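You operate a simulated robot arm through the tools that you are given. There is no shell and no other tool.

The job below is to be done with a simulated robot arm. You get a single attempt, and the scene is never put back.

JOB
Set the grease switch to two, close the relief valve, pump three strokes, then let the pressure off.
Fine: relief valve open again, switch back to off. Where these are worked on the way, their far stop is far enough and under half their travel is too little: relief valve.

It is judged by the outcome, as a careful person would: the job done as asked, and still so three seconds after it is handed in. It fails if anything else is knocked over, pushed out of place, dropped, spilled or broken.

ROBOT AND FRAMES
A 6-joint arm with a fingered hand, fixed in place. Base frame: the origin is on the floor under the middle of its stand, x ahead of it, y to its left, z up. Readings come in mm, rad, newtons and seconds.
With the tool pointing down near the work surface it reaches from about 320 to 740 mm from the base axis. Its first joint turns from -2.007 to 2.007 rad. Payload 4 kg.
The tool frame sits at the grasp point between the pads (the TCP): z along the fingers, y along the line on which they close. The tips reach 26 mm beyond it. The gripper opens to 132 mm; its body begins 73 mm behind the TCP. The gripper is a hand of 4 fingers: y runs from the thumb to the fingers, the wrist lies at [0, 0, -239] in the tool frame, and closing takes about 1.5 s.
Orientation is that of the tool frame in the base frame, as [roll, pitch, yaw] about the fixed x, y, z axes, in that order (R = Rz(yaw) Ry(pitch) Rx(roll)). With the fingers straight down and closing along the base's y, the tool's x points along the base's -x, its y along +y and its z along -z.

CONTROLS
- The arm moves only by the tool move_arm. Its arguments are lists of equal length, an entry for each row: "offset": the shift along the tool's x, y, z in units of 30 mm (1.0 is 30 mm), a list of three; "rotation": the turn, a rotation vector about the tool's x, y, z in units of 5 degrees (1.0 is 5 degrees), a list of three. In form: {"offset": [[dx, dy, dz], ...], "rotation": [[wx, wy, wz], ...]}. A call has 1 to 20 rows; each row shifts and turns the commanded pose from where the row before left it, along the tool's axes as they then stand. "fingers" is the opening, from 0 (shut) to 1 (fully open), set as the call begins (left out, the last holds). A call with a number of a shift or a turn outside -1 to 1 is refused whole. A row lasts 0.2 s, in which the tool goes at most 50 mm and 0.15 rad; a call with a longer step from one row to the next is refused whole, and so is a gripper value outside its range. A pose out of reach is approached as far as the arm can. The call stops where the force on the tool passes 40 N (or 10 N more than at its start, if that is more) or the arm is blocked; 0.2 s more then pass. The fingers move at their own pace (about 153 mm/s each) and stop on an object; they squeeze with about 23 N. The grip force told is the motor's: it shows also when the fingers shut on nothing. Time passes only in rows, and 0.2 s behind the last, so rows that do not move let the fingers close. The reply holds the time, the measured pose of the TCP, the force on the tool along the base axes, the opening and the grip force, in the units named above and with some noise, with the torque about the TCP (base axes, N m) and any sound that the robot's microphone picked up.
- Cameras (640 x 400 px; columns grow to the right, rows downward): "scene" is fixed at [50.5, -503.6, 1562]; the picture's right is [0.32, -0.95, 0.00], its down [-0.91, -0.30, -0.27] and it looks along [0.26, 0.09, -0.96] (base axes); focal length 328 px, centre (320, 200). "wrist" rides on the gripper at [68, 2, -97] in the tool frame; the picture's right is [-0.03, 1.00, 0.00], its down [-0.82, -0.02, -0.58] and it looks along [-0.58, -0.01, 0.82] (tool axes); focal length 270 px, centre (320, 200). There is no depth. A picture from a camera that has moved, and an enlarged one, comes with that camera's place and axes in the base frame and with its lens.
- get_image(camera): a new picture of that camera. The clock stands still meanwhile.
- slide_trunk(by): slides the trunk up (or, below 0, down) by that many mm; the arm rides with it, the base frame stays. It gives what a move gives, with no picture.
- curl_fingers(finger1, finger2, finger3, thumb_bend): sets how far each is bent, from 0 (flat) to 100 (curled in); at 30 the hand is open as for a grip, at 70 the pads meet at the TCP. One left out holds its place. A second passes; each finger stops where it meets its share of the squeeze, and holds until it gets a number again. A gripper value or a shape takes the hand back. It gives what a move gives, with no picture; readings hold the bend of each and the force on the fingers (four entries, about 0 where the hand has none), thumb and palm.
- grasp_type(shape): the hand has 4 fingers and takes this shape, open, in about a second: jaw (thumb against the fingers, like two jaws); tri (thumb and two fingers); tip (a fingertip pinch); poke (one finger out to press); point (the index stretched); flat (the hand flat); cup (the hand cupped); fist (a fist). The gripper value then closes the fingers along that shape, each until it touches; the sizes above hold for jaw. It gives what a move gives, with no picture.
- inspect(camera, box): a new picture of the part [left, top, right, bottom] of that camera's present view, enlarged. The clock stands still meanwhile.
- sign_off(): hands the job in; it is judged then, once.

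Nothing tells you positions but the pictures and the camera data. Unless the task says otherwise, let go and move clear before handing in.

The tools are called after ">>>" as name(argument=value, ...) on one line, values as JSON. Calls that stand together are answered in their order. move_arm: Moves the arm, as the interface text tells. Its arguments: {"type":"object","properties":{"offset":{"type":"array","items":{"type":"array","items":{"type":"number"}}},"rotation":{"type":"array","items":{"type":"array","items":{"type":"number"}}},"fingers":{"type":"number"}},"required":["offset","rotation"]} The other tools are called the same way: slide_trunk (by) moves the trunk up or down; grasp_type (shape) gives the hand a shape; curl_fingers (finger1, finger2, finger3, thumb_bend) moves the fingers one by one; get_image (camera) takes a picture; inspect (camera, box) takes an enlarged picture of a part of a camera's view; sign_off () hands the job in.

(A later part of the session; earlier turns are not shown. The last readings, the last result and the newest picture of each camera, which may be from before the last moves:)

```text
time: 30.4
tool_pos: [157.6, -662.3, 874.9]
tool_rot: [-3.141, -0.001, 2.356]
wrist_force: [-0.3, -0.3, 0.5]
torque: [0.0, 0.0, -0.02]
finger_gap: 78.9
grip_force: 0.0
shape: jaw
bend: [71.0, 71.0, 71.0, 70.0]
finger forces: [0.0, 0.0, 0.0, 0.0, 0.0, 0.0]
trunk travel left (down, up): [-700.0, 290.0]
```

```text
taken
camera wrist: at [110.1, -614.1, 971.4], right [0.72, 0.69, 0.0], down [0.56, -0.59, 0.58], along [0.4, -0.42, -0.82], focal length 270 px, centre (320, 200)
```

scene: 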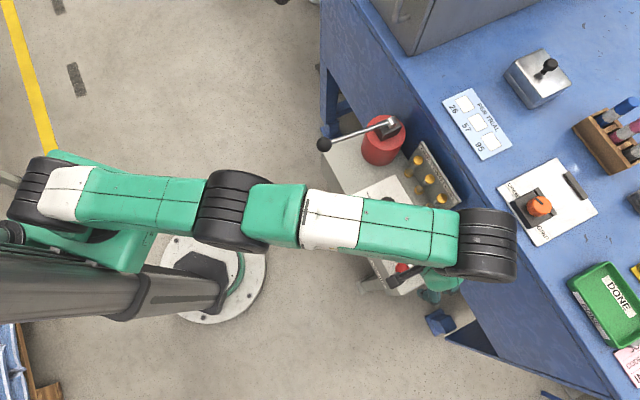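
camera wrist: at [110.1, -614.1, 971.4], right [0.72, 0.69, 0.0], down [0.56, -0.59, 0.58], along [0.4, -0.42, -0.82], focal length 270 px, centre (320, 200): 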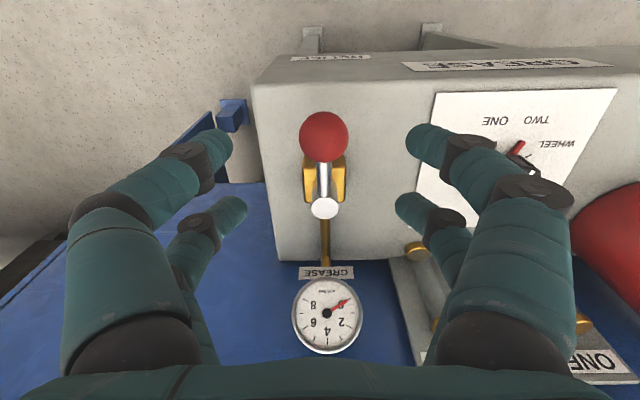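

The ball is centred to within about 2–3 mm. I'll correct that and descend around it.

>>> move_arm(offset=[[0, 0.07, 0.5], [0, 0, 0.6], [0, 0, 0.5], [0, 0, 0.5], [0, 0, 0]], rotation=[[0, 0, 0], [0, 0, 0], [0, 0, 0], [0, 0, 0], [0, 0, 0]], fingers=0.6)

>>> get_image(camera="wrist")

>>> get_image(camera="scene")

```text
time: 31.6
tool_pos: [158.5, -660.0, 812.5]
tool_rot: [3.14, 0.0, 2.356]
wrist_force: [0.0, -0.3, 0.3]
torque: [0.02, -0.01, -0.02]
finger_gap: 78.9
grip_force: 0.1
shape: jaw
bend: [71.0, 71.0, 71.0, 70.0]
finger forces: [0.1, 0.0, 0.0, 0.1, 0.0, 0.0]
trunk travel left (down, up): [-700.0, 290.0]
```

```text
taken
camera wrist: at [110.9, -612.6, 909.0], right [0.72, 0.69, 0.0], down [0.56, -0.59, 0.58], along [0.4, -0.42, -0.82], focal length 270 px, centre (320, 200)
```

wrist: 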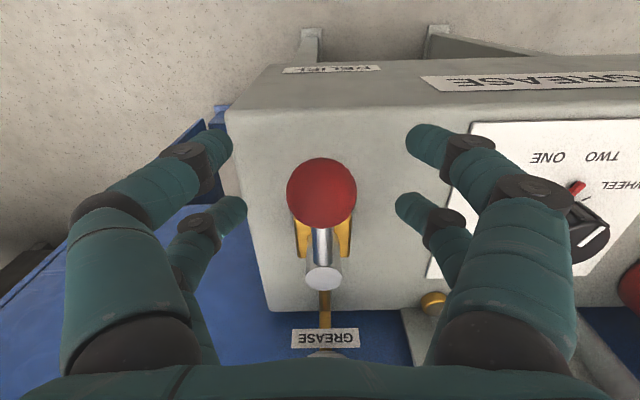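

```text
taken
```

scene: 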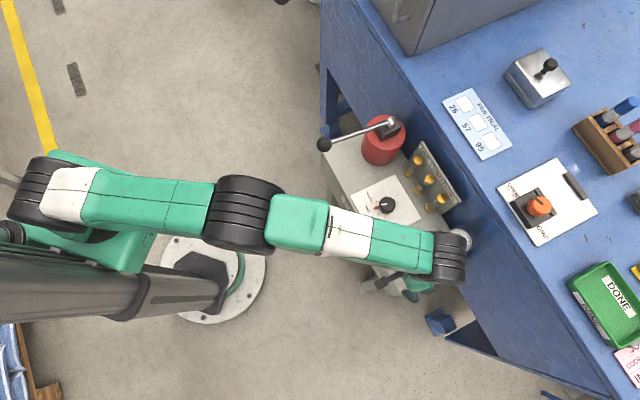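

The ball is centred between the fingers, clear of the block and gauge. Closing gently on it now.

>>> move_arm(offset=[[0, 0, 0], [0, 0, 0], [0, 0, 0], [0, 0, 0], [0, 0, 0], [0, 0, 0]], rotation=[[0, 0, 0], [0, 0, 0], [0, 0, 0], [0, 0, 0], [0, 0, 0], [0, 0, 0]], fingers=0.0)

>>> get_image(camera="wrist")

```text
time: 33.0
tool_pos: [157.6, -661.5, 812.6]
tool_rot: [-3.141, 0.001, 2.356]
wrist_force: [-3.9, 4.2, -3.7]
torque: [-0.02, -0.04, -0.04]
finger_gap: 0.0
grip_force: 22.5
shape: jaw
bend: [68.0, 63.0, 63.0, 69.0]
finger forces: [0.0, 0.0, 0.0, 0.1, 0.0, 0.0]
trunk travel left (down, up): [-700.0, 290.0]
```

```text
taken
camera wrist: at [110.6, -612.6, 909.0], right [0.72, 0.69, 0.0], down [0.56, -0.59, 0.58], along [0.4, -0.42, -0.82], focal length 270 px, centre (320, 200)
```

wrist: 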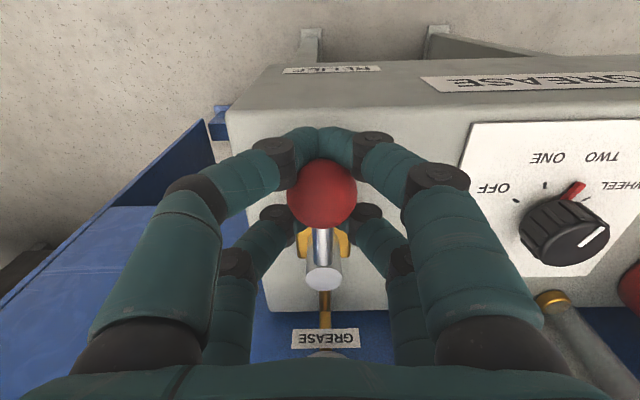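

The digits cage the ball and lever. I'll swing the lever 30° clockwise about its pivot first and see if it follows freely.

>>> move_arm(offset=[[-0.007, 0.155, 0], [-0.007, 0.155, 0], [-0.007, 0.155, 0], [-0.007, 0.155, 0], [-0.007, 0.155, 0], [-0.007, 0.155, 0]], rotation=[[0, 0, 1], [0, 0, 1], [0, 0, 1], [0, 0, 1], [0, 0, 1], [0, 0, 1]])

>>> get_image(camera="wrist")

```text
time: 34.2
tool_pos: [170.7, -653.7, 811.7]
tool_rot: [-3.13, 0.011, 1.936]
wrist_force: [-13.4, -16.7, -5.8]
torque: [-0.07, 0.0, 0.45]
finger_gap: 0.0
grip_force: 23.0
shape: jaw
bend: [68.0, 67.0, 62.0, 68.0]
finger forces: [0.0, 0.0, 49.2, 0.1, 7.6, 0.0]
trunk travel left (down, up): [-700.0, 290.0]
stopped in row 6: the force on the tool passed its limit at 41 N (the readings are from after the stop); the commanded pose is now the measured one
```

```text
taken
camera wrist: at [148.8, -589.5, 908.4], right [0.94, 0.33, -0.01], down [0.28, -0.76, 0.59], along [0.19, -0.56, -0.81], focal length 270 px, centre (320, 200)
```

wrist: 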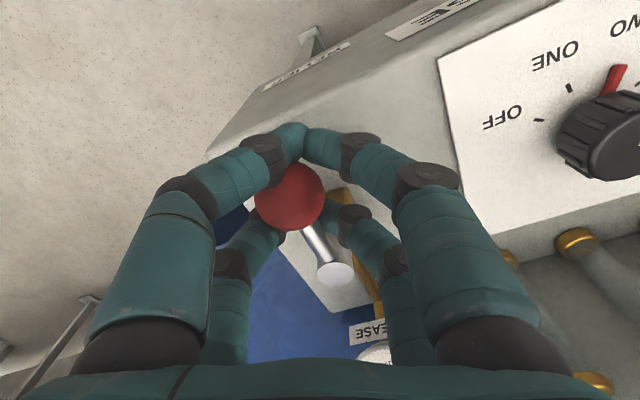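

The force limit tripped and the lever has not moved: the clockwise way is its open stop, so it closes counter-clockwise, toward the unit's right edge. I'll back off to where I gripped it and open the fingers.

>>> move_arm(offset=[[0, -0.1, 0], [0, -0.1, 0], [0, -0.1, 0], [0, -0.1, 0], [0, -0.1, 0]], rotation=[[0, 0, -0.96], [0, 0, -0.96], [0, 0, -0.96], [0, 0, -0.96], [0, 0, -0.96]])

>>> move_arm(offset=[[0, 0, 0], [0, 0, 0], [0, 0, 0], [0, 0, 0], [0, 0, 0]], rotation=[[0, 0, 0], [0, 0, 0], [0, 0, 0], [0, 0, 0], [0, 0, 0]], fingers=0.6)

>>> get_image(camera="wrist")

>>> get_image(camera="scene")

```text
time: 35.4
tool_pos: [159.5, -659.2, 810.9]
tool_rot: [-3.132, 0.003, 2.353]
wrist_force: [-15.0, 6.6, -11.8]
torque: [0.07, -0.08, -0.38]
finger_gap: 0.0
grip_force: 22.9
shape: jaw
bend: [68.0, 68.0, 61.0, 69.0]
finger forces: [0.1, 0.1, 0.1, 0.0, 9.3, 0.0]
trunk travel left (down, up): [-700.0, 290.0]
```

```text
time: 36.6
tool_pos: [161.1, -659.5, 813.3]
tool_rot: [-3.131, 0.005, 2.355]
wrist_force: [-0.4, 0.0, 0.1]
torque: [0.01, 0.0, -0.02]
finger_gap: 78.9
grip_force: 0.1
shape: jaw
bend: [71.0, 71.0, 71.0, 70.0]
finger forces: [0.0, 0.1, 0.0, 0.1, 0.0, 0.0]
trunk travel left (down, up): [-700.0, 290.0]
```

```text
taken
camera wrist: at [114.9, -609.9, 910.3], right [0.73, 0.69, -0.01], down [0.56, -0.59, 0.58], along [0.39, -0.43, -0.81], focal length 270 px, centre (320, 200)
```

wrist: 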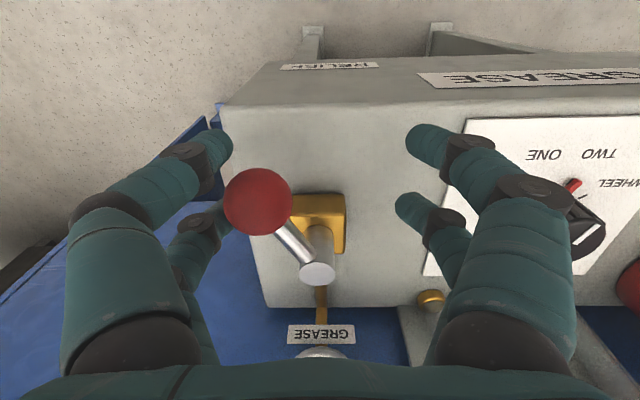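

```text
taken
```

scene: 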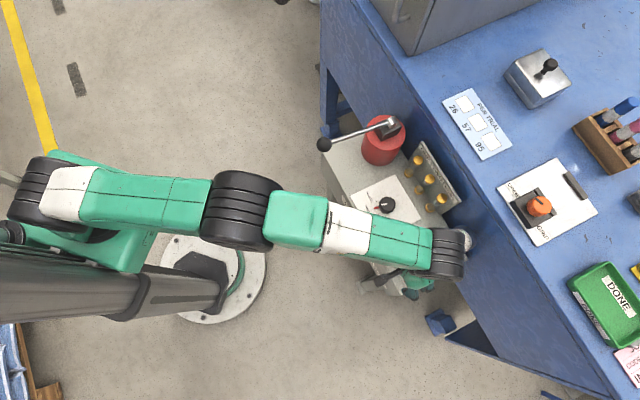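

The lever moved about 35° counter-clockwise and stays there, which confirms the closing direction. The closed position is near the arm's reach limit, so I'll lift clear, turn the hand to follow the lever, and tilt it 15° outward to gain reach.

>>> move_arm(offset=[[0, 0, -1], [0, 0, -1], [0, 0, 0], [0, 0, 0], [0, 0, 0], [0, 0, 0], [0, 0, 0], [0, 0, 0], [0, 0, 0], [0, 0, 0], [0, 0, 0], [0, 0, 0], [0.175, -0.53, 0.113], [0.175, -0.53, 0.113], [0, 0, 0]], rotation=[[0, 0, 0], [0, 0, 0], [0, 0, -1], [0, 0, -1], [0, 0, -1], [0, 0, -1], [0, 0, -1], [0, 0, -1], [0, 0, -1], [0.927, -0.375, 0], [0.927, -0.375, 0], [0.927, -0.375, 0], [0, 0, 0], [0, 0, 0], [0, 0, 0]], fingers=0.6)

>>> get_image(camera="wrist")

>>> get_image(camera="scene")

```text
time: 39.8
tool_pos: [145.9, -689.9, 873.5]
tool_rot: [-2.887, 0.094, 2.979]
wrist_force: [-0.1, -0.3, 0.3]
torque: [-0.01, 0.02, -0.02]
finger_gap: 79.1
grip_force: 0.0
shape: jaw
bend: [71.0, 71.0, 71.0, 70.0]
finger forces: [0.0, 0.0, 0.0, 0.0, 0.0, 0.1]
trunk travel left (down, up): [-700.0, 290.0]
```

```text
taken
camera wrist: at [74.5, -652.4, 960.2], right [0.21, 0.95, -0.25], down [0.77, 0.0, 0.64], along [0.61, -0.32, -0.73], focal length 270 px, centre (320, 200)
```

wrist: 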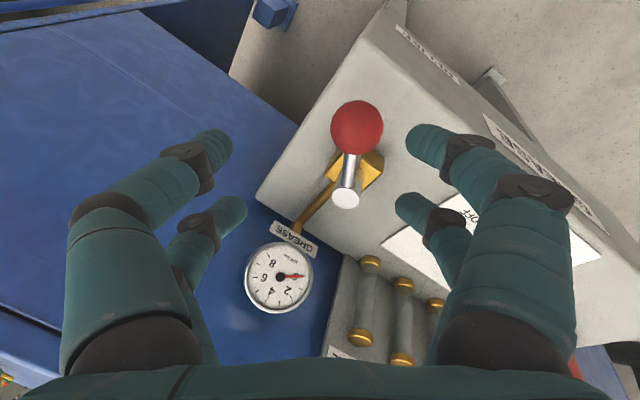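

```text
taken
```

scene: 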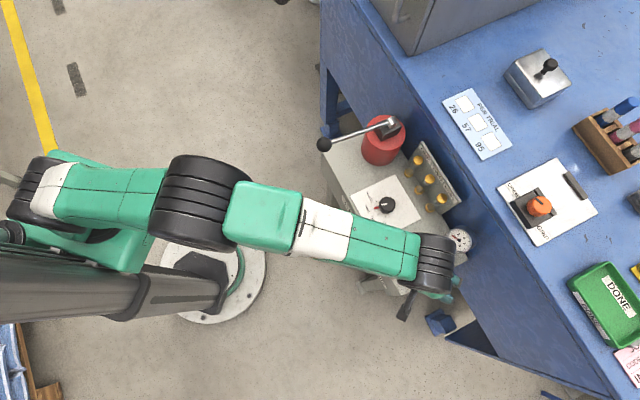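

The tilted hand is lined up above the ball; lever now measures about 165°. I'll lower the open fingers around it.

>>> move_arm(offset=[[0.05, 0.163, 0.515], [0.05, 0.163, 0.515], [0.05, 0.163, 0.515], [0.05, 0.163, 0.515], [0, 0, 0]], rotation=[[0, 0, 0], [0, 0, 0], [0, 0, 0], [0, 0, 0], [0, 0, 0]], fingers=0.6)

>>> get_image(camera="wrist")

```text
time: 41.0
tool_pos: [148.4, -686.3, 808.4]
tool_rot: [-2.887, 0.093, 2.98]
wrist_force: [-0.7, 0.6, 0.1]
torque: [0.0, 0.01, -0.01]
finger_gap: 78.7
grip_force: 0.0
shape: jaw
bend: [71.0, 71.0, 71.0, 70.0]
finger forces: [0.0, 0.0, 0.1, 0.0, 0.0, 0.0]
trunk travel left (down, up): [-700.0, 290.0]
```

```text
taken
camera wrist: at [75.9, -648.5, 895.2], right [0.2, 0.95, -0.25], down [0.77, 0.0, 0.64], along [0.61, -0.32, -0.73], focal length 270 px, centre (320, 200)
```

wrist: 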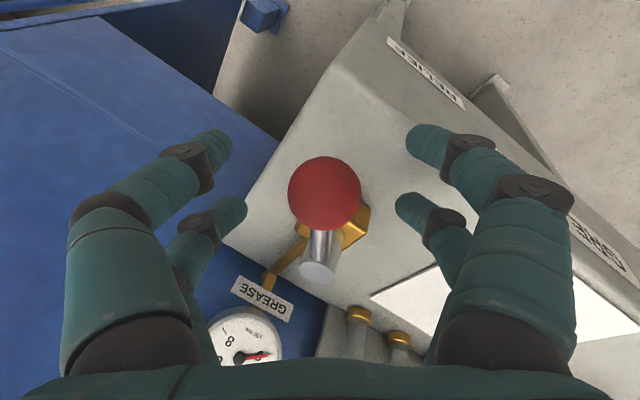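

The ball is centred between the open fingers. I'll narrow them to a loose cage and swing the lever the first 30° further counter-clockwise.

>>> move_arm(offset=[[0, 0, 0], [0, 0, 0], [0, 0, 0], [0.007, -0.144, 0.035], [0.004, -0.144, 0.036], [0.001, -0.1436, 0.037], [-0.002, -0.1434, 0.038], [-0.005, -0.1432, 0.038], [-0.008, -0.1431, 0.038]], rotation=[[0, 0, 0], [0, 0, 0], [0, 0, 0], [0, 0, -0.8], [0, 0, -0.8], [0, 0, -0.8], [0, 0, -0.8], [0, 0, -0.8], [0, 0, -0.8]], fingers=0.2)

>>> get_image(camera="wrist")

>>> inspect(camera="scene", box=[370, 210, 490, 300])

```text
time: 43.0
tool_pos: [207.8, -684.2, 804.5]
tool_rot: [-2.863, -0.028, -3.003]
wrist_force: [-3.0, 0.2, 0.3]
torque: [0.05, 0.03, 0.0]
finger_gap: 26.9
grip_force: 0.1
shape: jaw
bend: [73.0, 73.0, 73.0, 70.0]
finger forces: [2.4, 0.1, 0.1, 0.0, 1.2, 0.0]
out of reach, approached as far as the arm can: row 6, 7, 8, 9
trunk travel left (down, up): [-700.0, 290.0]
```

```text
taken
camera wrist: at [138.9, -666.8, 898.6], right [-0.12, 0.95, -0.28], down [0.8, 0.25, 0.54], along [0.58, -0.16, -0.8], focal length 270 px, centre (320, 200)
```

wrist: 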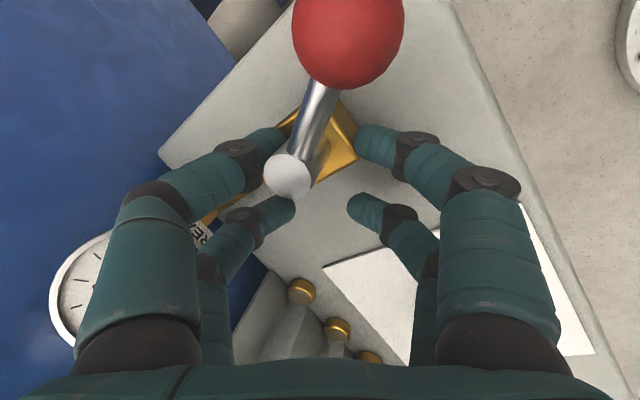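

```text
4.44 times, centred on (430, 255) of scene
camera zoom: at [50.5, -503.6, 1562.0], right [0.32, -0.95, 0.0], down [-0.91, -0.3, -0.27], along [0.26, 0.09, -0.96], focal length 1456 px, centre (-169, -44)
```

zoom: 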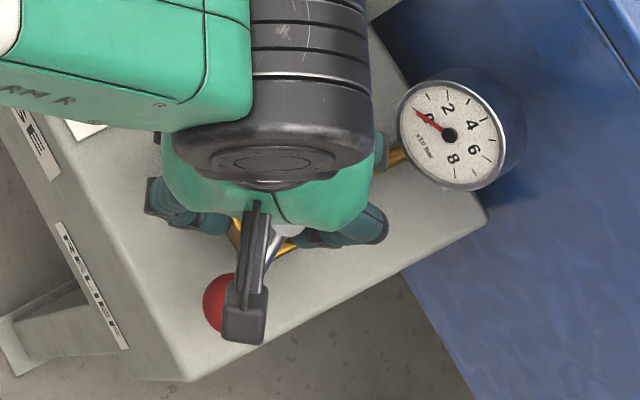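

The wrist reached a joint limit near yaw 180°, so the hand slid along the lever instead of turning it; the lever is still at about 165° and nothing was disturbed. I'll rise straight up and spin the hand back the other way, to push the ball from the robot side with closed fingers instead.

>>> move_arm(offset=[[0.028, -0.275, -0.961], [0.028, -0.275, -0.961], [0.028, -0.275, -0.961], [0, 0, 0]], rotation=[[0, 0, 0], [0, 0, 0], [0, 0, 0], [0, 0, 0]], fingers=0.2)

>>> get_image(camera="wrist")

>>> get_image(camera="scene")

```text
time: 44.0
tool_pos: [208.2, -686.3, 894.0]
tool_rot: [-2.861, -0.032, -3.011]
wrist_force: [-0.8, 0.0, 0.6]
torque: [-0.01, 0.01, 0.01]
finger_gap: 26.6
grip_force: 0.0
shape: jaw
bend: [73.0, 73.0, 73.0, 70.0]
finger forces: [0.0, 0.0, 0.0, 0.0, 0.0, 0.1]
trunk travel left (down, up): [-700.0, 290.0]
```

```text
taken
camera wrist: at [140.4, -667.5, 988.4], right [-0.11, 0.95, -0.28], down [0.81, 0.25, 0.53], along [0.58, -0.17, -0.8], focal length 270 px, centre (320, 200)
```

wrist: 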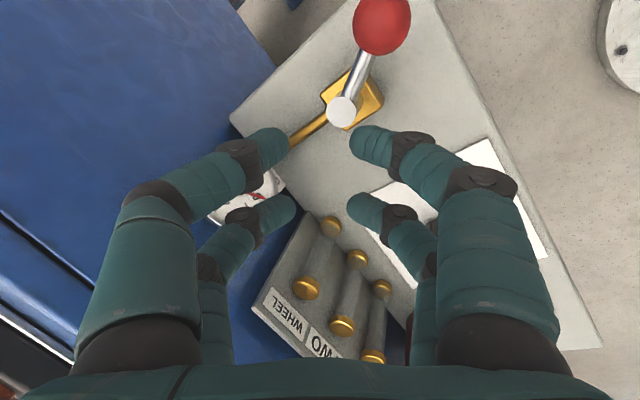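

```text
taken
```

scene: 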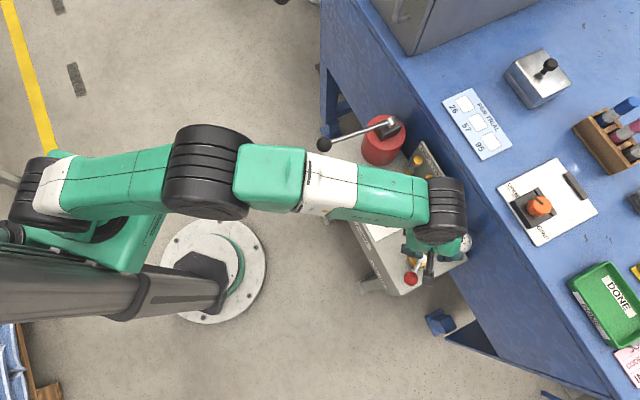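

Clear of the valve. Now I close the fingers and spin the hand 100° clockwise at this height so its far fingertip pair can push outward.

>>> move_arm(offset=[[0, 0, 0], [0, 0, 0], [0, 0, 0], [0, 0, 0], [0, 0, 0], [0, 0, 0], [0, 0, 0], [0, 0, 0], [0, 0, 0], [0, 0, 0], [0, 0, 0], [0, 0, 0], [0, 0, 0], [0, 0, 0], [0, 0, 0], [0, 0, 0], [0, 0, 0], [0, 0, 0], [0, 0, 0], [0, 0, 0]], rotation=[[0, 0, 1], [0, 0, 1], [0, 0, 1], [0, 0, 1], [0, 0, 1], [0, 0, 1], [0, 0, 1], [0, 0, 1], [0, 0, 1], [0, 0, 1], [0, 0, 1], [0, 0, 1], [0, 0, 1], [0, 0, 1], [0, 0, 1], [0, 0, 1], [0, 0, 1], [0, 0, 1], [0, 0, 1], [0, 0, 1]], fingers=0.0)

>>> get_image(camera="wrist")

>>> get_image(camera="scene")

```text
time: 48.2
tool_pos: [208.5, -683.8, 895.2]
tool_rot: [3.12, 0.279, 1.534]
wrist_force: [-0.3, 0.5, 0.7]
torque: [0.01, 0.01, 0.01]
finger_gap: 0.0
grip_force: 22.9
shape: jaw
bend: [63.0, 64.0, 64.0, 70.0]
finger forces: [0.1, 0.0, 0.0, 0.0, 0.0, 0.0]
trunk travel left (down, up): [-700.0, 290.0]
```

```text
taken
camera wrist: at [211.6, -592.5, 968.7], right [1.0, -0.05, 0.03], down [-0.06, -0.62, 0.78], along [-0.02, -0.78, -0.63], focal length 270 px, centre (320, 200)
```

wrist: 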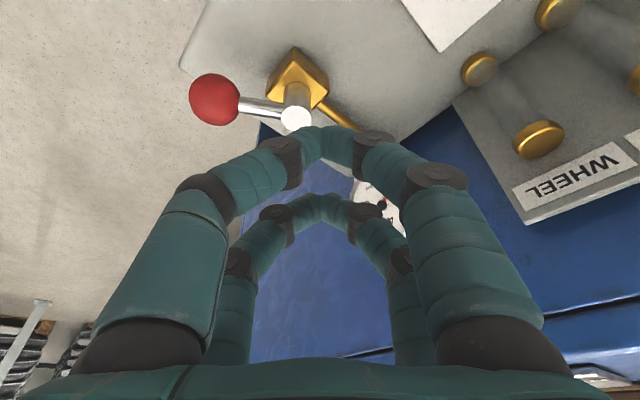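

```text
taken
```

scene: 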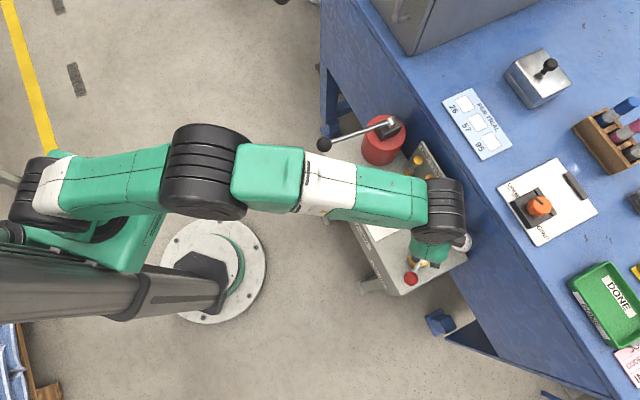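

The hand is now at yaw ≈88° with its closed far pair facing the valve. I'll shift toward the robot side of the ball and descend there without touching it.

>>> move_arm(offset=[[0.603, -0.702, -0.188], [0.603, -0.702, -0.188], [0.603, -0.702, -0.188], [0.211, -0.016, 0.737], [0.211, -0.016, 0.737], [0.211, -0.016, 0.737], [0.211, -0.016, 0.737], [0, 0, 0]], rotation=[[0, 0, 0], [0, 0, 0], [0, 0, 0], [0, 0, 0], [0, 0, 0], [0, 0, 0], [0, 0, 0], [0, 0, 0]], fingers=0.0)

>>> get_image(camera="wrist")

>>> inspect(camera="scene", box=[360, 190, 490, 300])

```text
time: 50.0
tool_pos: [147.8, -624.4, 801.8]
tool_rot: [3.119, 0.279, 1.536]
wrist_force: [-0.3, -0.6, -0.5]
torque: [0.0, 0.0, 0.01]
finger_gap: 0.0
grip_force: 23.2
shape: jaw
bend: [63.0, 64.0, 64.0, 70.0]
finger forces: [0.0, 0.1, 0.0, 0.1, 0.0, 0.0]
trunk travel left (down, up): [-700.0, 290.0]
```

```text
taken
camera wrist: at [151.0, -533.2, 876.9], right [1.0, -0.05, 0.03], down [-0.06, -0.62, 0.78], along [-0.02, -0.78, -0.63], focal length 270 px, centre (320, 200)
```

wrist: 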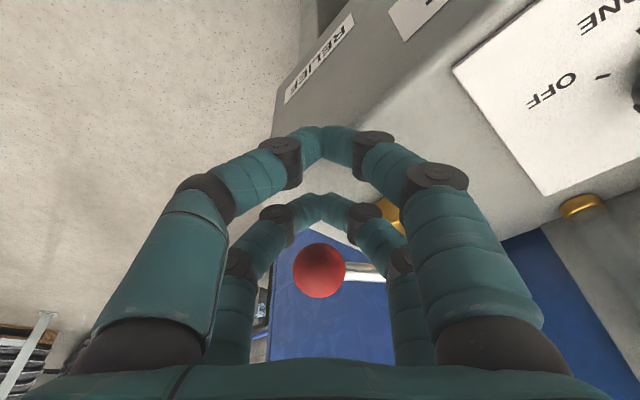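

```text
3.64 times, centred on (425, 245) of scene
camera zoom: at [50.5, -503.6, 1562.0], right [0.32, -0.95, 0.0], down [-0.91, -0.3, -0.27], along [0.26, 0.09, -0.96], focal length 1191 px, centre (-62, 36)
```

zoom: 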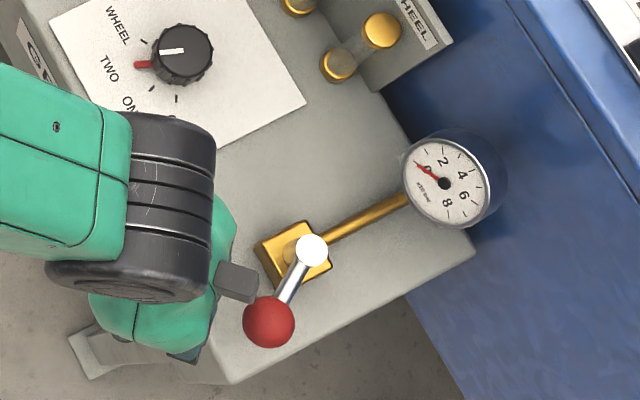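

The closed pair sits just short of the ball on the robot side. I'll raise 8 mm so the tips meet it at mid-height and push the first 15° along its arc.

>>> move_arm(offset=[[-0.353, 0.001, -0.038], [-0.353, 0.001, -0.038], [-0.1555, -0.109, 0.042], [-0.1475, -0.12, 0.042], [-0.139, -0.13, 0.042]], rotation=[[0, 0, 0], [0, 0, 0], [0, 0, -0.8], [0, 0, -0.8], [0, 0, -0.8]], fingers=0.0)

>>> get_image(camera="wrist")

>>> inspect(camera="scene", box=[360, 190, 490, 300])

```text
time: 51.2
tool_pos: [136.0, -660.1, 808.7]
tool_rot: [-3.103, 0.277, 1.756]
wrist_force: [0.5, 0.8, 0.1]
torque: [0.0, -0.01, 0.04]
finger_gap: 0.2
grip_force: 22.8
shape: jaw
bend: [63.0, 64.0, 64.0, 70.0]
finger forces: [0.0, 0.1, 0.0, 0.1, 0.0, 0.0]
trunk travel left (down, up): [-700.0, 290.0]
```

```text
taken
camera wrist: at [123.9, -569.5, 883.8], right [0.99, 0.15, -0.03], down [0.12, -0.62, 0.78], along [0.1, -0.77, -0.63], focal length 270 px, centre (320, 200)
```

wrist: 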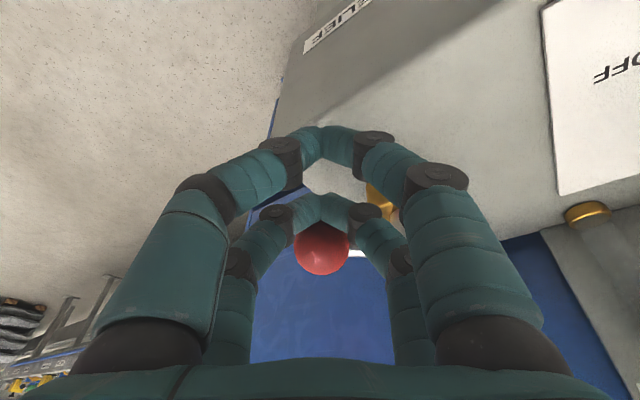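

```text
3.64 times, centred on (425, 245) of scene
camera zoom: at [50.5, -503.6, 1562.0], right [0.32, -0.95, 0.0], down [-0.91, -0.3, -0.27], along [0.26, 0.09, -0.96], focal length 1191 px, centre (-62, 36)
```

zoom: 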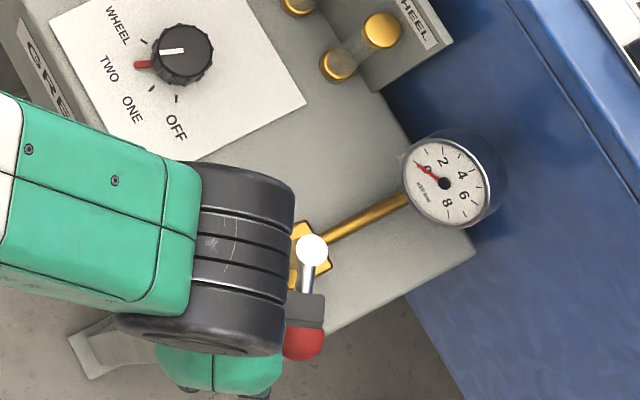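

The ball is nested against the fingertips and the lever is following with almost no force (now about 180°). Continuing along the arc.

>>> move_arm(offset=[[-0.1555, -0.101, 0.048], [-0.148, -0.112, 0.048], [-0.14, -0.122, 0.048], [-0.1557, -0.091, 0.051], [-0.149, -0.102, 0.051], [-0.1415, -0.112, 0.051]], rotation=[[0, 0, -0.8], [0, 0, -0.8], [0, 0, -0.8], [0, 0, -0.8], [0, 0, -0.8], [0, 0, -0.8]], fingers=0.0)

>>> get_image(camera="wrist")

>>> inspect(camera="scene", box=[360, 190, 490, 300])

```text
time: 52.6
tool_pos: [125.2, -692.6, 809.5]
tool_rot: [-2.992, 0.237, 2.185]
wrist_force: [-0.1, 0.6, 0.2]
torque: [-0.01, 0.01, 0.02]
finger_gap: 0.0
grip_force: 23.1
shape: jaw
bend: [63.0, 64.0, 64.0, 70.0]
finger forces: [0.1, 0.0, 0.0, 0.1, 0.0, 0.0]
trunk travel left (down, up): [-700.0, 290.0]
```

```text
taken
camera wrist: at [88.0, -611.7, 887.5], right [0.84, 0.52, -0.14], down [0.43, -0.5, 0.75], along [0.32, -0.69, -0.65], focal length 270 px, centre (320, 200)
```

wrist: 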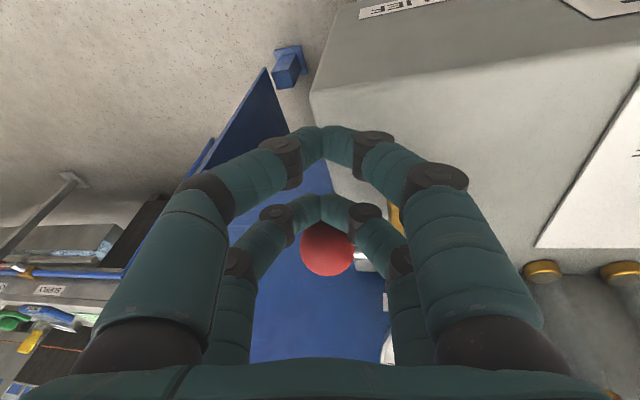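

```text
3.64 times, centred on (425, 245) of scene
camera zoom: at [50.5, -503.6, 1562.0], right [0.32, -0.95, 0.0], down [-0.91, -0.3, -0.27], along [0.26, 0.09, -0.96], focal length 1191 px, centre (-62, 36)
```

zoom: 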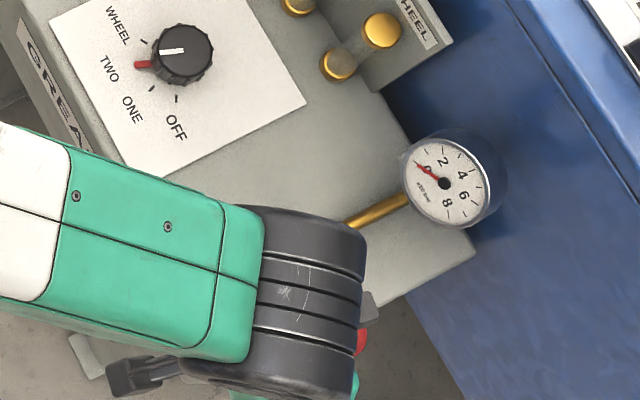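

Force is still near zero and the lever is well past half travel (roughly 215–220°). I'll continue in small steps toward its far stop, watching the force.

>>> move_arm(offset=[[-0.158, -0.046, 0.0456], [-0.155, -0.057, 0.0456], [-0.15, -0.068, 0.0456]], rotation=[[0, 0, -0.8], [0, 0, -0.8], [0, 0, -0.8]], fingers=0.0)

>>> get_image(camera="wrist")

```text
time: 53.4
tool_pos: [129.2, -706.0, 810.8]
tool_rot: [-2.949, 0.199, 2.398]
wrist_force: [-6.1, 7.4, -2.3]
torque: [0.11, 0.1, 0.02]
finger_gap: 0.2
grip_force: 22.4
shape: jaw
bend: [63.0, 64.0, 64.0, 70.0]
finger forces: [0.1, 0.0, 0.0, 0.0, 0.0, 0.0]
trunk travel left (down, up): [-700.0, 290.0]
```

```text
taken
camera wrist: at [80.3, -634.3, 889.6], right [0.71, 0.68, -0.18], down [0.57, -0.4, 0.72], along [0.42, -0.62, -0.67], focal length 270 px, centre (320, 200)
```

wrist: 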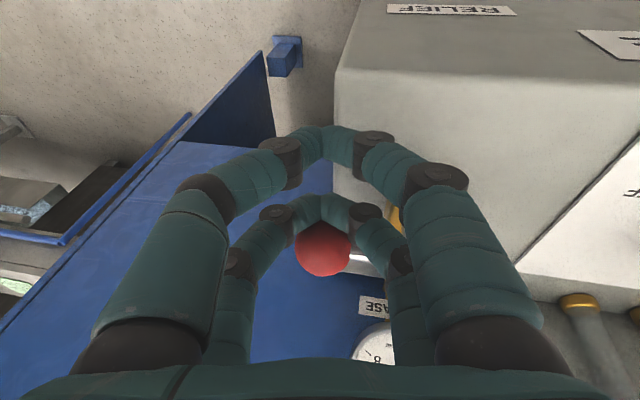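

Resistance has appeared directly against the push, as expected at the far stop. One more small push will confirm it.

>>> move_arm(offset=[[-0.06, 0, 0.02], [-0.06, 0, 0.02]], rotation=[[0, 0, 0], [0, 0, 0]], fingers=0.0)

```text
time: 54.0
tool_pos: [131.6, -708.3, 808.2]
tool_rot: [-2.95, 0.198, 2.397]
wrist_force: [-18.2, 18.4, -2.7]
torque: [0.22, 0.21, 0.04]
finger_gap: 0.1
grip_force: 23.5
shape: jaw
bend: [63.0, 64.0, 64.0, 70.0]
finger forces: [0.0, 0.0, 0.0, 0.0, 0.0, 0.0]
trunk travel left (down, up): [-700.0, 290.0]
```

That is the far stop (force up to 26 N over 3 mm). I'll back straight off, rise and look at the valve.

>>> move_arm(offset=[[0.5, 0, 0], [0.6, 0, 0], [0, 0, -1], [0, 0, -1], [0, 0, -1]], rotation=[[0, 0, 0], [0, 0, 0], [0, 0, 0], [0, 0, 0], [0, 0, 0]], fingers=0.0)

>>> get_image(camera="wrist")

>>> inspect(camera="scene", box=[360, 190, 490, 300])

```text
time: 55.2
tool_pos: [109.1, -663.9, 889.1]
tool_rot: [-2.946, 0.203, 2.398]
wrist_force: [-0.6, 0.2, -0.7]
torque: [-0.01, -0.01, 0.01]
finger_gap: 0.3
grip_force: 23.0
shape: jaw
bend: [63.0, 64.0, 64.0, 70.0]
finger forces: [0.0, 0.0, 0.0, 0.1, 0.0, 0.0]
trunk travel left (down, up): [-700.0, 290.0]
```

```text
taken
camera wrist: at [59.5, -591.4, 968.2], right [0.71, 0.68, -0.18], down [0.57, -0.4, 0.72], along [0.42, -0.62, -0.67], focal length 270 px, centre (320, 200)
```

wrist: 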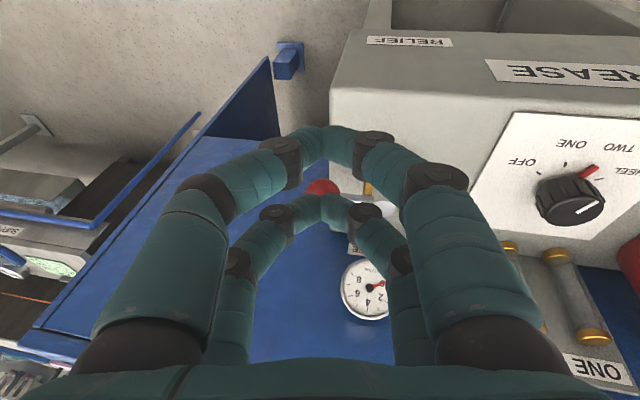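

```text
3.64 times, centred on (425, 245) of scene
camera zoom: at [50.5, -503.6, 1562.0], right [0.32, -0.95, 0.0], down [-0.91, -0.3, -0.27], along [0.26, 0.09, -0.96], focal length 1191 px, centre (-62, 36)
```

zoom: 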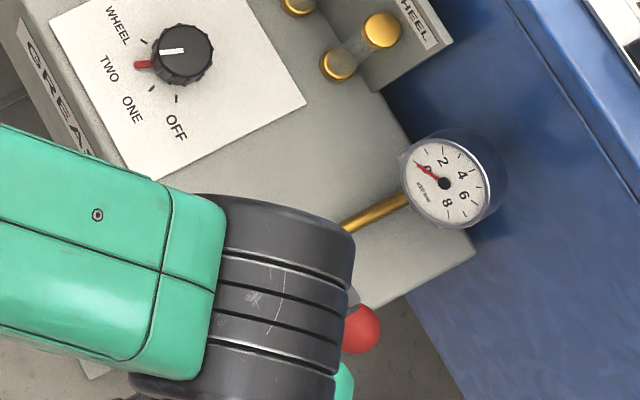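

The lever now stands across the pipe at its far stop: the valve is closed. Next is the pump: I'll straighten the hand, rise, and move over in front of the pump handle to measure it.

>>> move_arm(offset=[[0, 0, 0], [0, 0, 0], [0, 0, 0], [0, 0, 0], [0, 0, -0.95], [0, 0, -0.95], [0, 0, -0.95], [0, 0, -0.95], [0, 0, -0.95], [0, 0, -0.95], [0, 0, 0]], rotation=[[-0.553, 0.578, 0], [-0.553, 0.578, 0], [-0.553, 0.578, 0], [-0.553, 0.578, 0], [0, 0, 0], [0, 0, 0], [0, 0, 0], [0, 0, 0], [0, 0, 0], [0, 0, 0], [0, 0, 0]], fingers=0.0)

>>> get_image(camera="scene")

```text
time: 57.6
tool_pos: [106.9, -633.6, 1030.0]
tool_rot: [3.139, 0.001, 2.375]
wrist_force: [0.5, -0.2, 0.7]
torque: [-0.01, 0.0, 0.0]
finger_gap: 0.1
grip_force: 23.7
shape: jaw
bend: [63.0, 64.0, 64.0, 70.0]
finger forces: [0.0, 0.0, 0.1, 0.0, 0.0, 0.1]
out of reach, approached as far as the arm can: row 7, 8, 9, 10
trunk travel left (down, up): [-700.0, 290.0]
```

```text
taken
```

scene: 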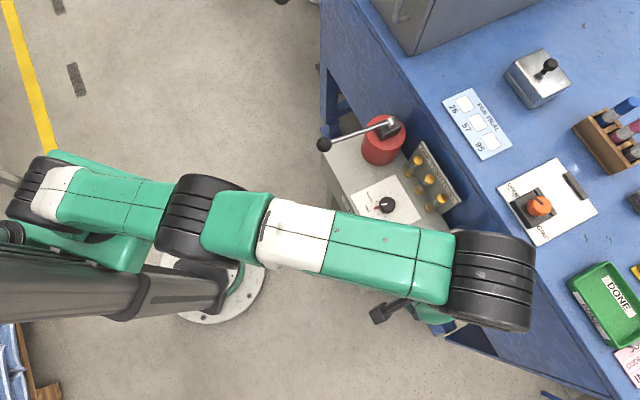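

>>> move_arm(offset=[[0.145, 0.95, -0.06], [0.145, 0.95, -0.06], [0.145, 0.95, -0.06], [0.145, 0.95, -0.06], [0.145, 0.95, -0.06], [0.145, 0.95, -0.06], [0.145, 0.95, -0.06], [0.145, 0.95, -0.06], [0.145, 0.95, -0.06], [0.145, 0.95, -0.06], [0.145, 0.95, -0.06]], rotation=[[0, 0, 0], [0, 0, 0], [0, 0, 0], [0, 0, 0], [0, 0, 0], [0, 0, 0], [0, 0, 0], [0, 0, 0], [0, 0, 0], [0, 0, 0], [0, 0, 0]], fingers=0.9)

>>> get_image(camera="wrist")

>>> get_image(camera="scene")

>>> inspect(camera="scene", box=[360, 190, 490, 300])

```text
time: 60.0
tool_pos: [290.7, -372.6, 1049.5]
tool_rot: [3.14, 0.002, 2.38]
wrist_force: [0.0, 0.1, 0.2]
torque: [0.02, 0.02, -0.01]
finger_gap: 118.5
grip_force: 0.1
shape: jaw
bend: [48.0, 48.0, 48.0, 33.0]
finger forces: [0.0, 0.0, 0.0, 0.0, 0.0, 0.1]
trunk travel left (down, up): [-700.0, 290.0]
```

```text
taken
camera wrist: at [242.5, -325.8, 1146.5], right [0.71, 0.7, 0.0], down [0.57, -0.58, 0.58], along [0.41, -0.41, -0.82], focal length 270 px, centre (320, 200)
```

wrist: 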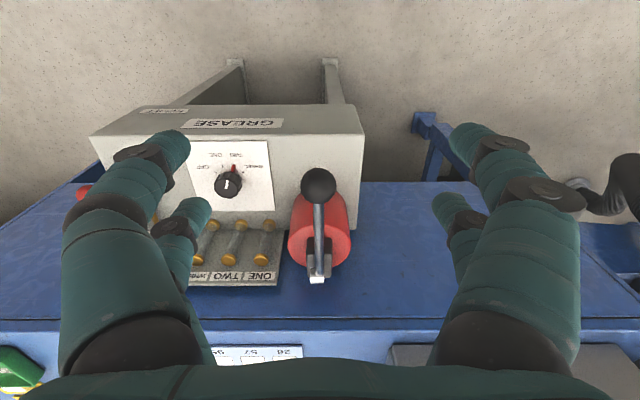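

```text
taken
```

scene: 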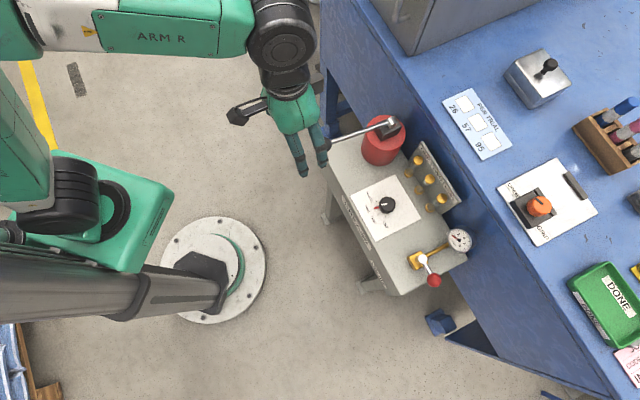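

```text
3.64 times, centred on (425, 245) of scene
camera zoom: at [50.5, -503.6, 1562.0], right [0.32, -0.95, 0.0], down [-0.91, -0.3, -0.27], along [0.26, 0.09, -0.96], focal length 1191 px, centre (-62, 36)
```

zoom: 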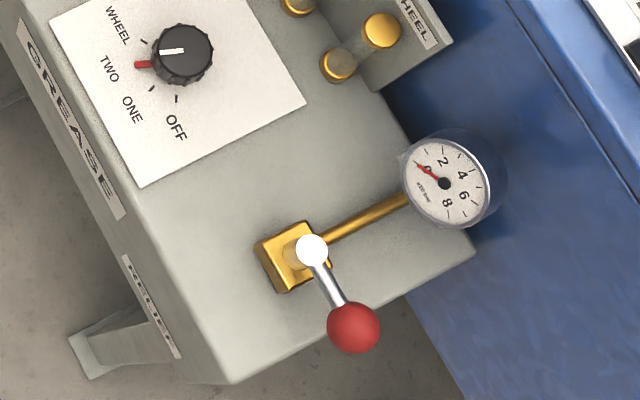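

The closed valve is confirmed from above, with the lever square across the pipe. The pump ball is at about (332,-418,943); I'll turn the hand so the closed fingertip pairs straddle the pump rod (tool x across it), which lets me press the ball down without fouling the rod.

>>> move_arm(offset=[[0, 0, 0], [0, 0, 0], [0, 0, 0], [0, 0, 0], [0, 0, 0], [0, 0, 0], [0, 0, 0], [0, 0, 0], [0, 0, 0], [0, 0, 0], [0, 0, 0], [0, 0, 0], [0, 0, 0], [0, 0, 0], [0, 0, 0], [0, 0, 0], [0, 0, 0], [0, 0, 0]], rotation=[[0, 0, 1], [0, 0, 1], [0, 0, 1], [0, 0, 1], [0, 0, 1], [0, 0, 1], [0, 0, 1], [0, 0, 1], [0, 0, 1], [0, 0, 1], [0, 0, 1], [0, 0, 1], [0, 0, 1], [0, 0, 1], [0, 0, 1], [0, 0, 1], [0, 0, 1], [0, 0, 1]], fingers=0.0)

>>> get_image(camera="wrist")

>>> inspect(camera="scene", box=[220, 60, 440, 200])

```text
time: 63.8
tool_pos: [289.2, -372.7, 1049.2]
tool_rot: [3.14, -0.001, 0.804]
wrist_force: [-0.6, 0.2, 0.7]
torque: [0.01, -0.02, -0.01]
finger_gap: 0.0
grip_force: 22.2
shape: jaw
bend: [63.0, 64.0, 64.0, 70.0]
finger forces: [0.0, 0.1, 0.0, 0.0, 0.0, 0.0]
trunk travel left (down, up): [-700.0, 290.0]
```

```text
taken
camera wrist: at [338.2, -326.5, 1146.6], right [0.7, -0.71, 0.0], down [-0.58, -0.57, 0.58], along [-0.41, -0.41, -0.82], focal length 270 px, centre (320, 200)
```

wrist: 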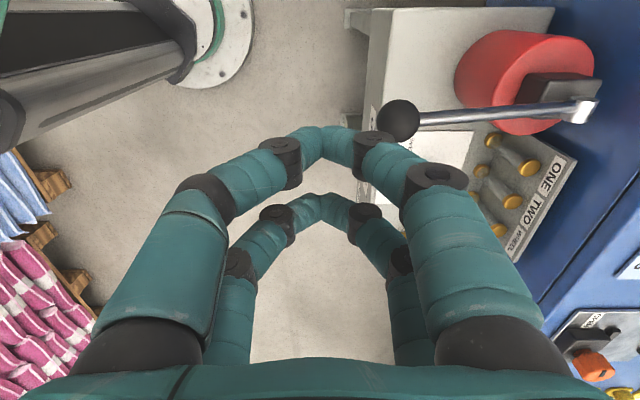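

```text
2.86 times, centred on (330, 130) of scene
camera zoom: at [50.5, -503.6, 1562.0], right [0.32, -0.95, 0.0], down [-0.91, -0.3, -0.27], along [0.26, 0.09, -0.96], focal length 936 px, centre (291, 400)
```

zoom: 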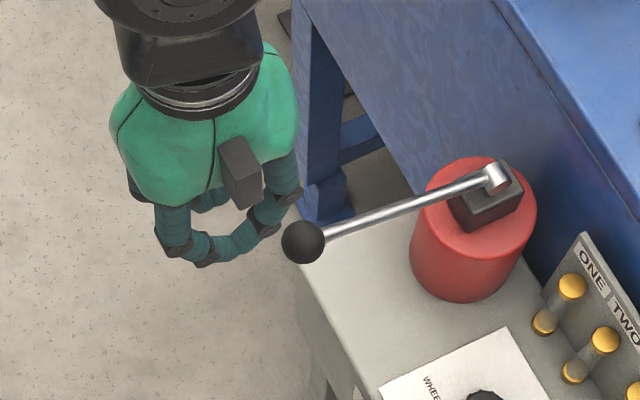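

From this side view the pump lever is about 172 mm long, raised about 11°, pivoting at (450,-539,909). I'll move over the ball with closed fingertips and stop just above it.

>>> move_arm(offset=[[-0.037, 0.688, 0], [-0.037, 0.688, 0], [-0.037, 0.688, 0], [0, 0, 0.9], [0, 0, 0.9], [0, 0, 0]], rotation=[[0, 0, 0], [0, 0, 0], [0, 0, 0], [0, 0, 0], [0, 0, 0], [0, 0, 0]], fingers=0.0)

>>> get_image(camera="wrist")

>>> inspect(camera="scene", box=[240, 60, 460, 200])

```text
time: 65.2
tool_pos: [332.1, -419.0, 994.5]
tool_rot: [-3.142, 0.0, 0.807]
wrist_force: [0.5, -0.8, -0.3]
torque: [0.0, -0.05, 0.01]
finger_gap: 0.0
grip_force: 23.0
shape: jaw
bend: [63.0, 64.0, 64.0, 70.0]
finger forces: [0.1, 0.0, 0.0, 0.0, 0.0, 0.1]
trunk travel left (down, up): [-700.0, 290.0]
```

```text
taken
camera wrist: at [380.0, -372.1, 1091.7], right [0.7, -0.71, 0.0], down [-0.58, -0.58, 0.58], along [-0.41, -0.41, -0.82], focal length 270 px, centre (320, 200)
```

wrist: 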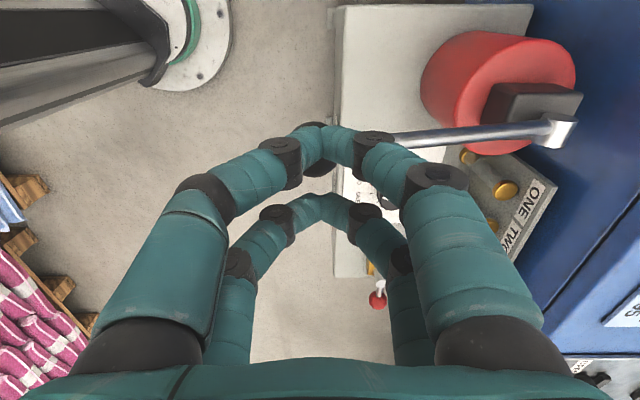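

```text
2.86 times, centred on (350, 130) of scene
camera zoom: at [50.5, -503.6, 1562.0], right [0.32, -0.95, 0.0], down [-0.91, -0.3, -0.27], along [0.26, 0.09, -0.96], focal length 936 px, centre (234, 400)
```

zoom: 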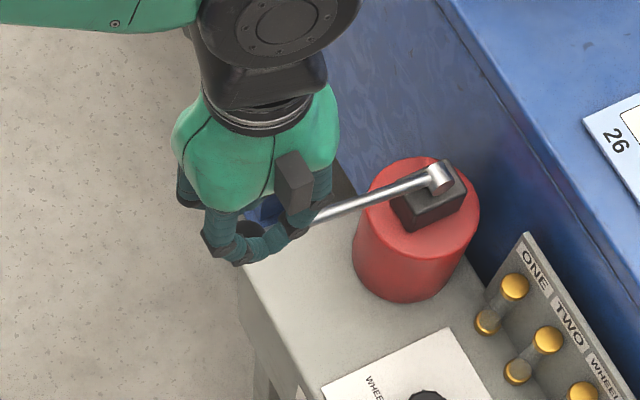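

The fingertips are centred over the pump ball about 10–15 mm above it. I'll touch down gently to feel the contact.

>>> move_arm(offset=[[0, 0, 0.2], [0, 0, 0.2], [0, 0, 0.2]], rotation=[[0, 0, 0], [0, 0, 0], [0, 0, 0]], fingers=0.0)

>>> inspect(camera="scene", box=[270, 90, 410, 190])

```text
time: 66.0
tool_pos: [332.4, -418.7, 977.8]
tool_rot: [3.14, -0.001, 0.805]
wrist_force: [1.8, 2.9, 1.9]
torque: [0.07, -0.07, -0.02]
finger_gap: 0.0
grip_force: 23.1
shape: jaw
bend: [63.0, 64.0, 64.0, 70.0]
finger forces: [0.0, 0.0, 0.1, 0.0, 0.0, 0.1]
trunk travel left (down, up): [-700.0, 290.0]
```

```text
4.00 times, centred on (340, 140) of scene
camera zoom: at [50.5, -503.6, 1562.0], right [0.32, -0.95, 0.0], down [-0.91, -0.3, -0.27], along [0.26, 0.09, -0.96], focal length 1310 px, centre (240, 440)
```

zoom: 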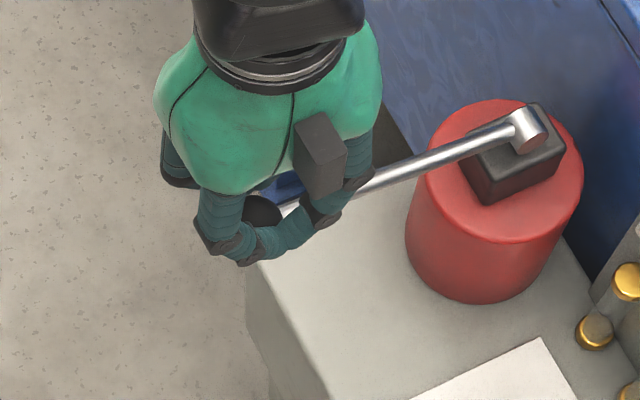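

Contact is just made (2–3 N). I'll start the first downstroke, following the lever's arc in moderate steps.

>>> move_arm(offset=[[0.05, -0.05, 0.32], [0, -0.04, 0.32], [0, -0.01, 0.25], [0, -0.01, 0.25], [0, 0.01, 0.25], [0, 0.01, 0.25]], rotation=[[0, 0, 0], [0, 0, 0], [0, 0, 0], [0, 0, 0], [0, 0, 0], [0, 0, 0]], fingers=0.0)

>>> get_image(camera="wrist")

>>> inspect(camera="scene", box=[270, 90, 410, 190])

```text
time: 67.4
tool_pos: [331.1, -417.3, 930.7]
tool_rot: [3.137, 0.001, 0.806]
wrist_force: [-2.9, -4.6, 17.6]
torque: [-0.08, 0.01, -0.03]
finger_gap: 0.0
grip_force: 22.3
shape: jaw
bend: [63.0, 64.0, 66.0, 70.0]
finger forces: [0.1, 0.0, 0.1, 0.0, 0.1, 0.0]
trunk travel left (down, up): [-700.0, 290.0]
```

```text
taken
camera wrist: at [379.2, -369.8, 1027.3], right [0.7, -0.71, 0.01], down [-0.58, -0.57, 0.58], along [-0.41, -0.41, -0.82], focal length 270 px, centre (320, 200)
```

wrist: 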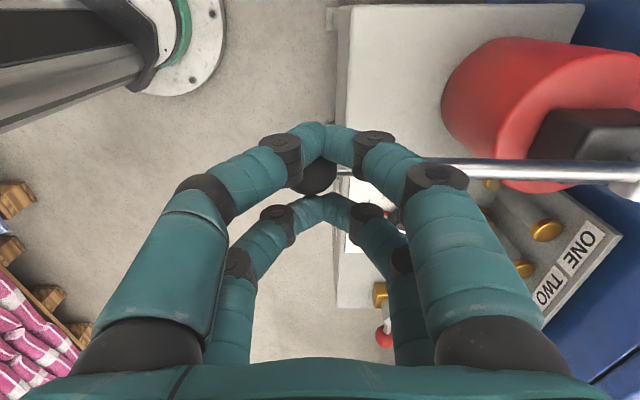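

```text
4.00 times, centred on (340, 140) of scene
camera zoom: at [50.5, -503.6, 1562.0], right [0.32, -0.95, 0.0], down [-0.91, -0.3, -0.27], along [0.26, 0.09, -0.96], focal length 1310 px, centre (240, 440)
```

zoom: 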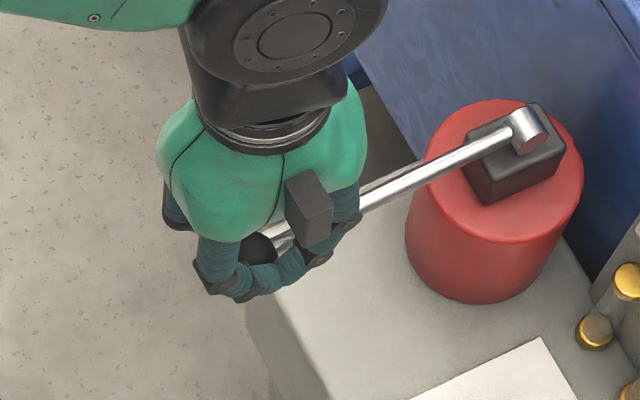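

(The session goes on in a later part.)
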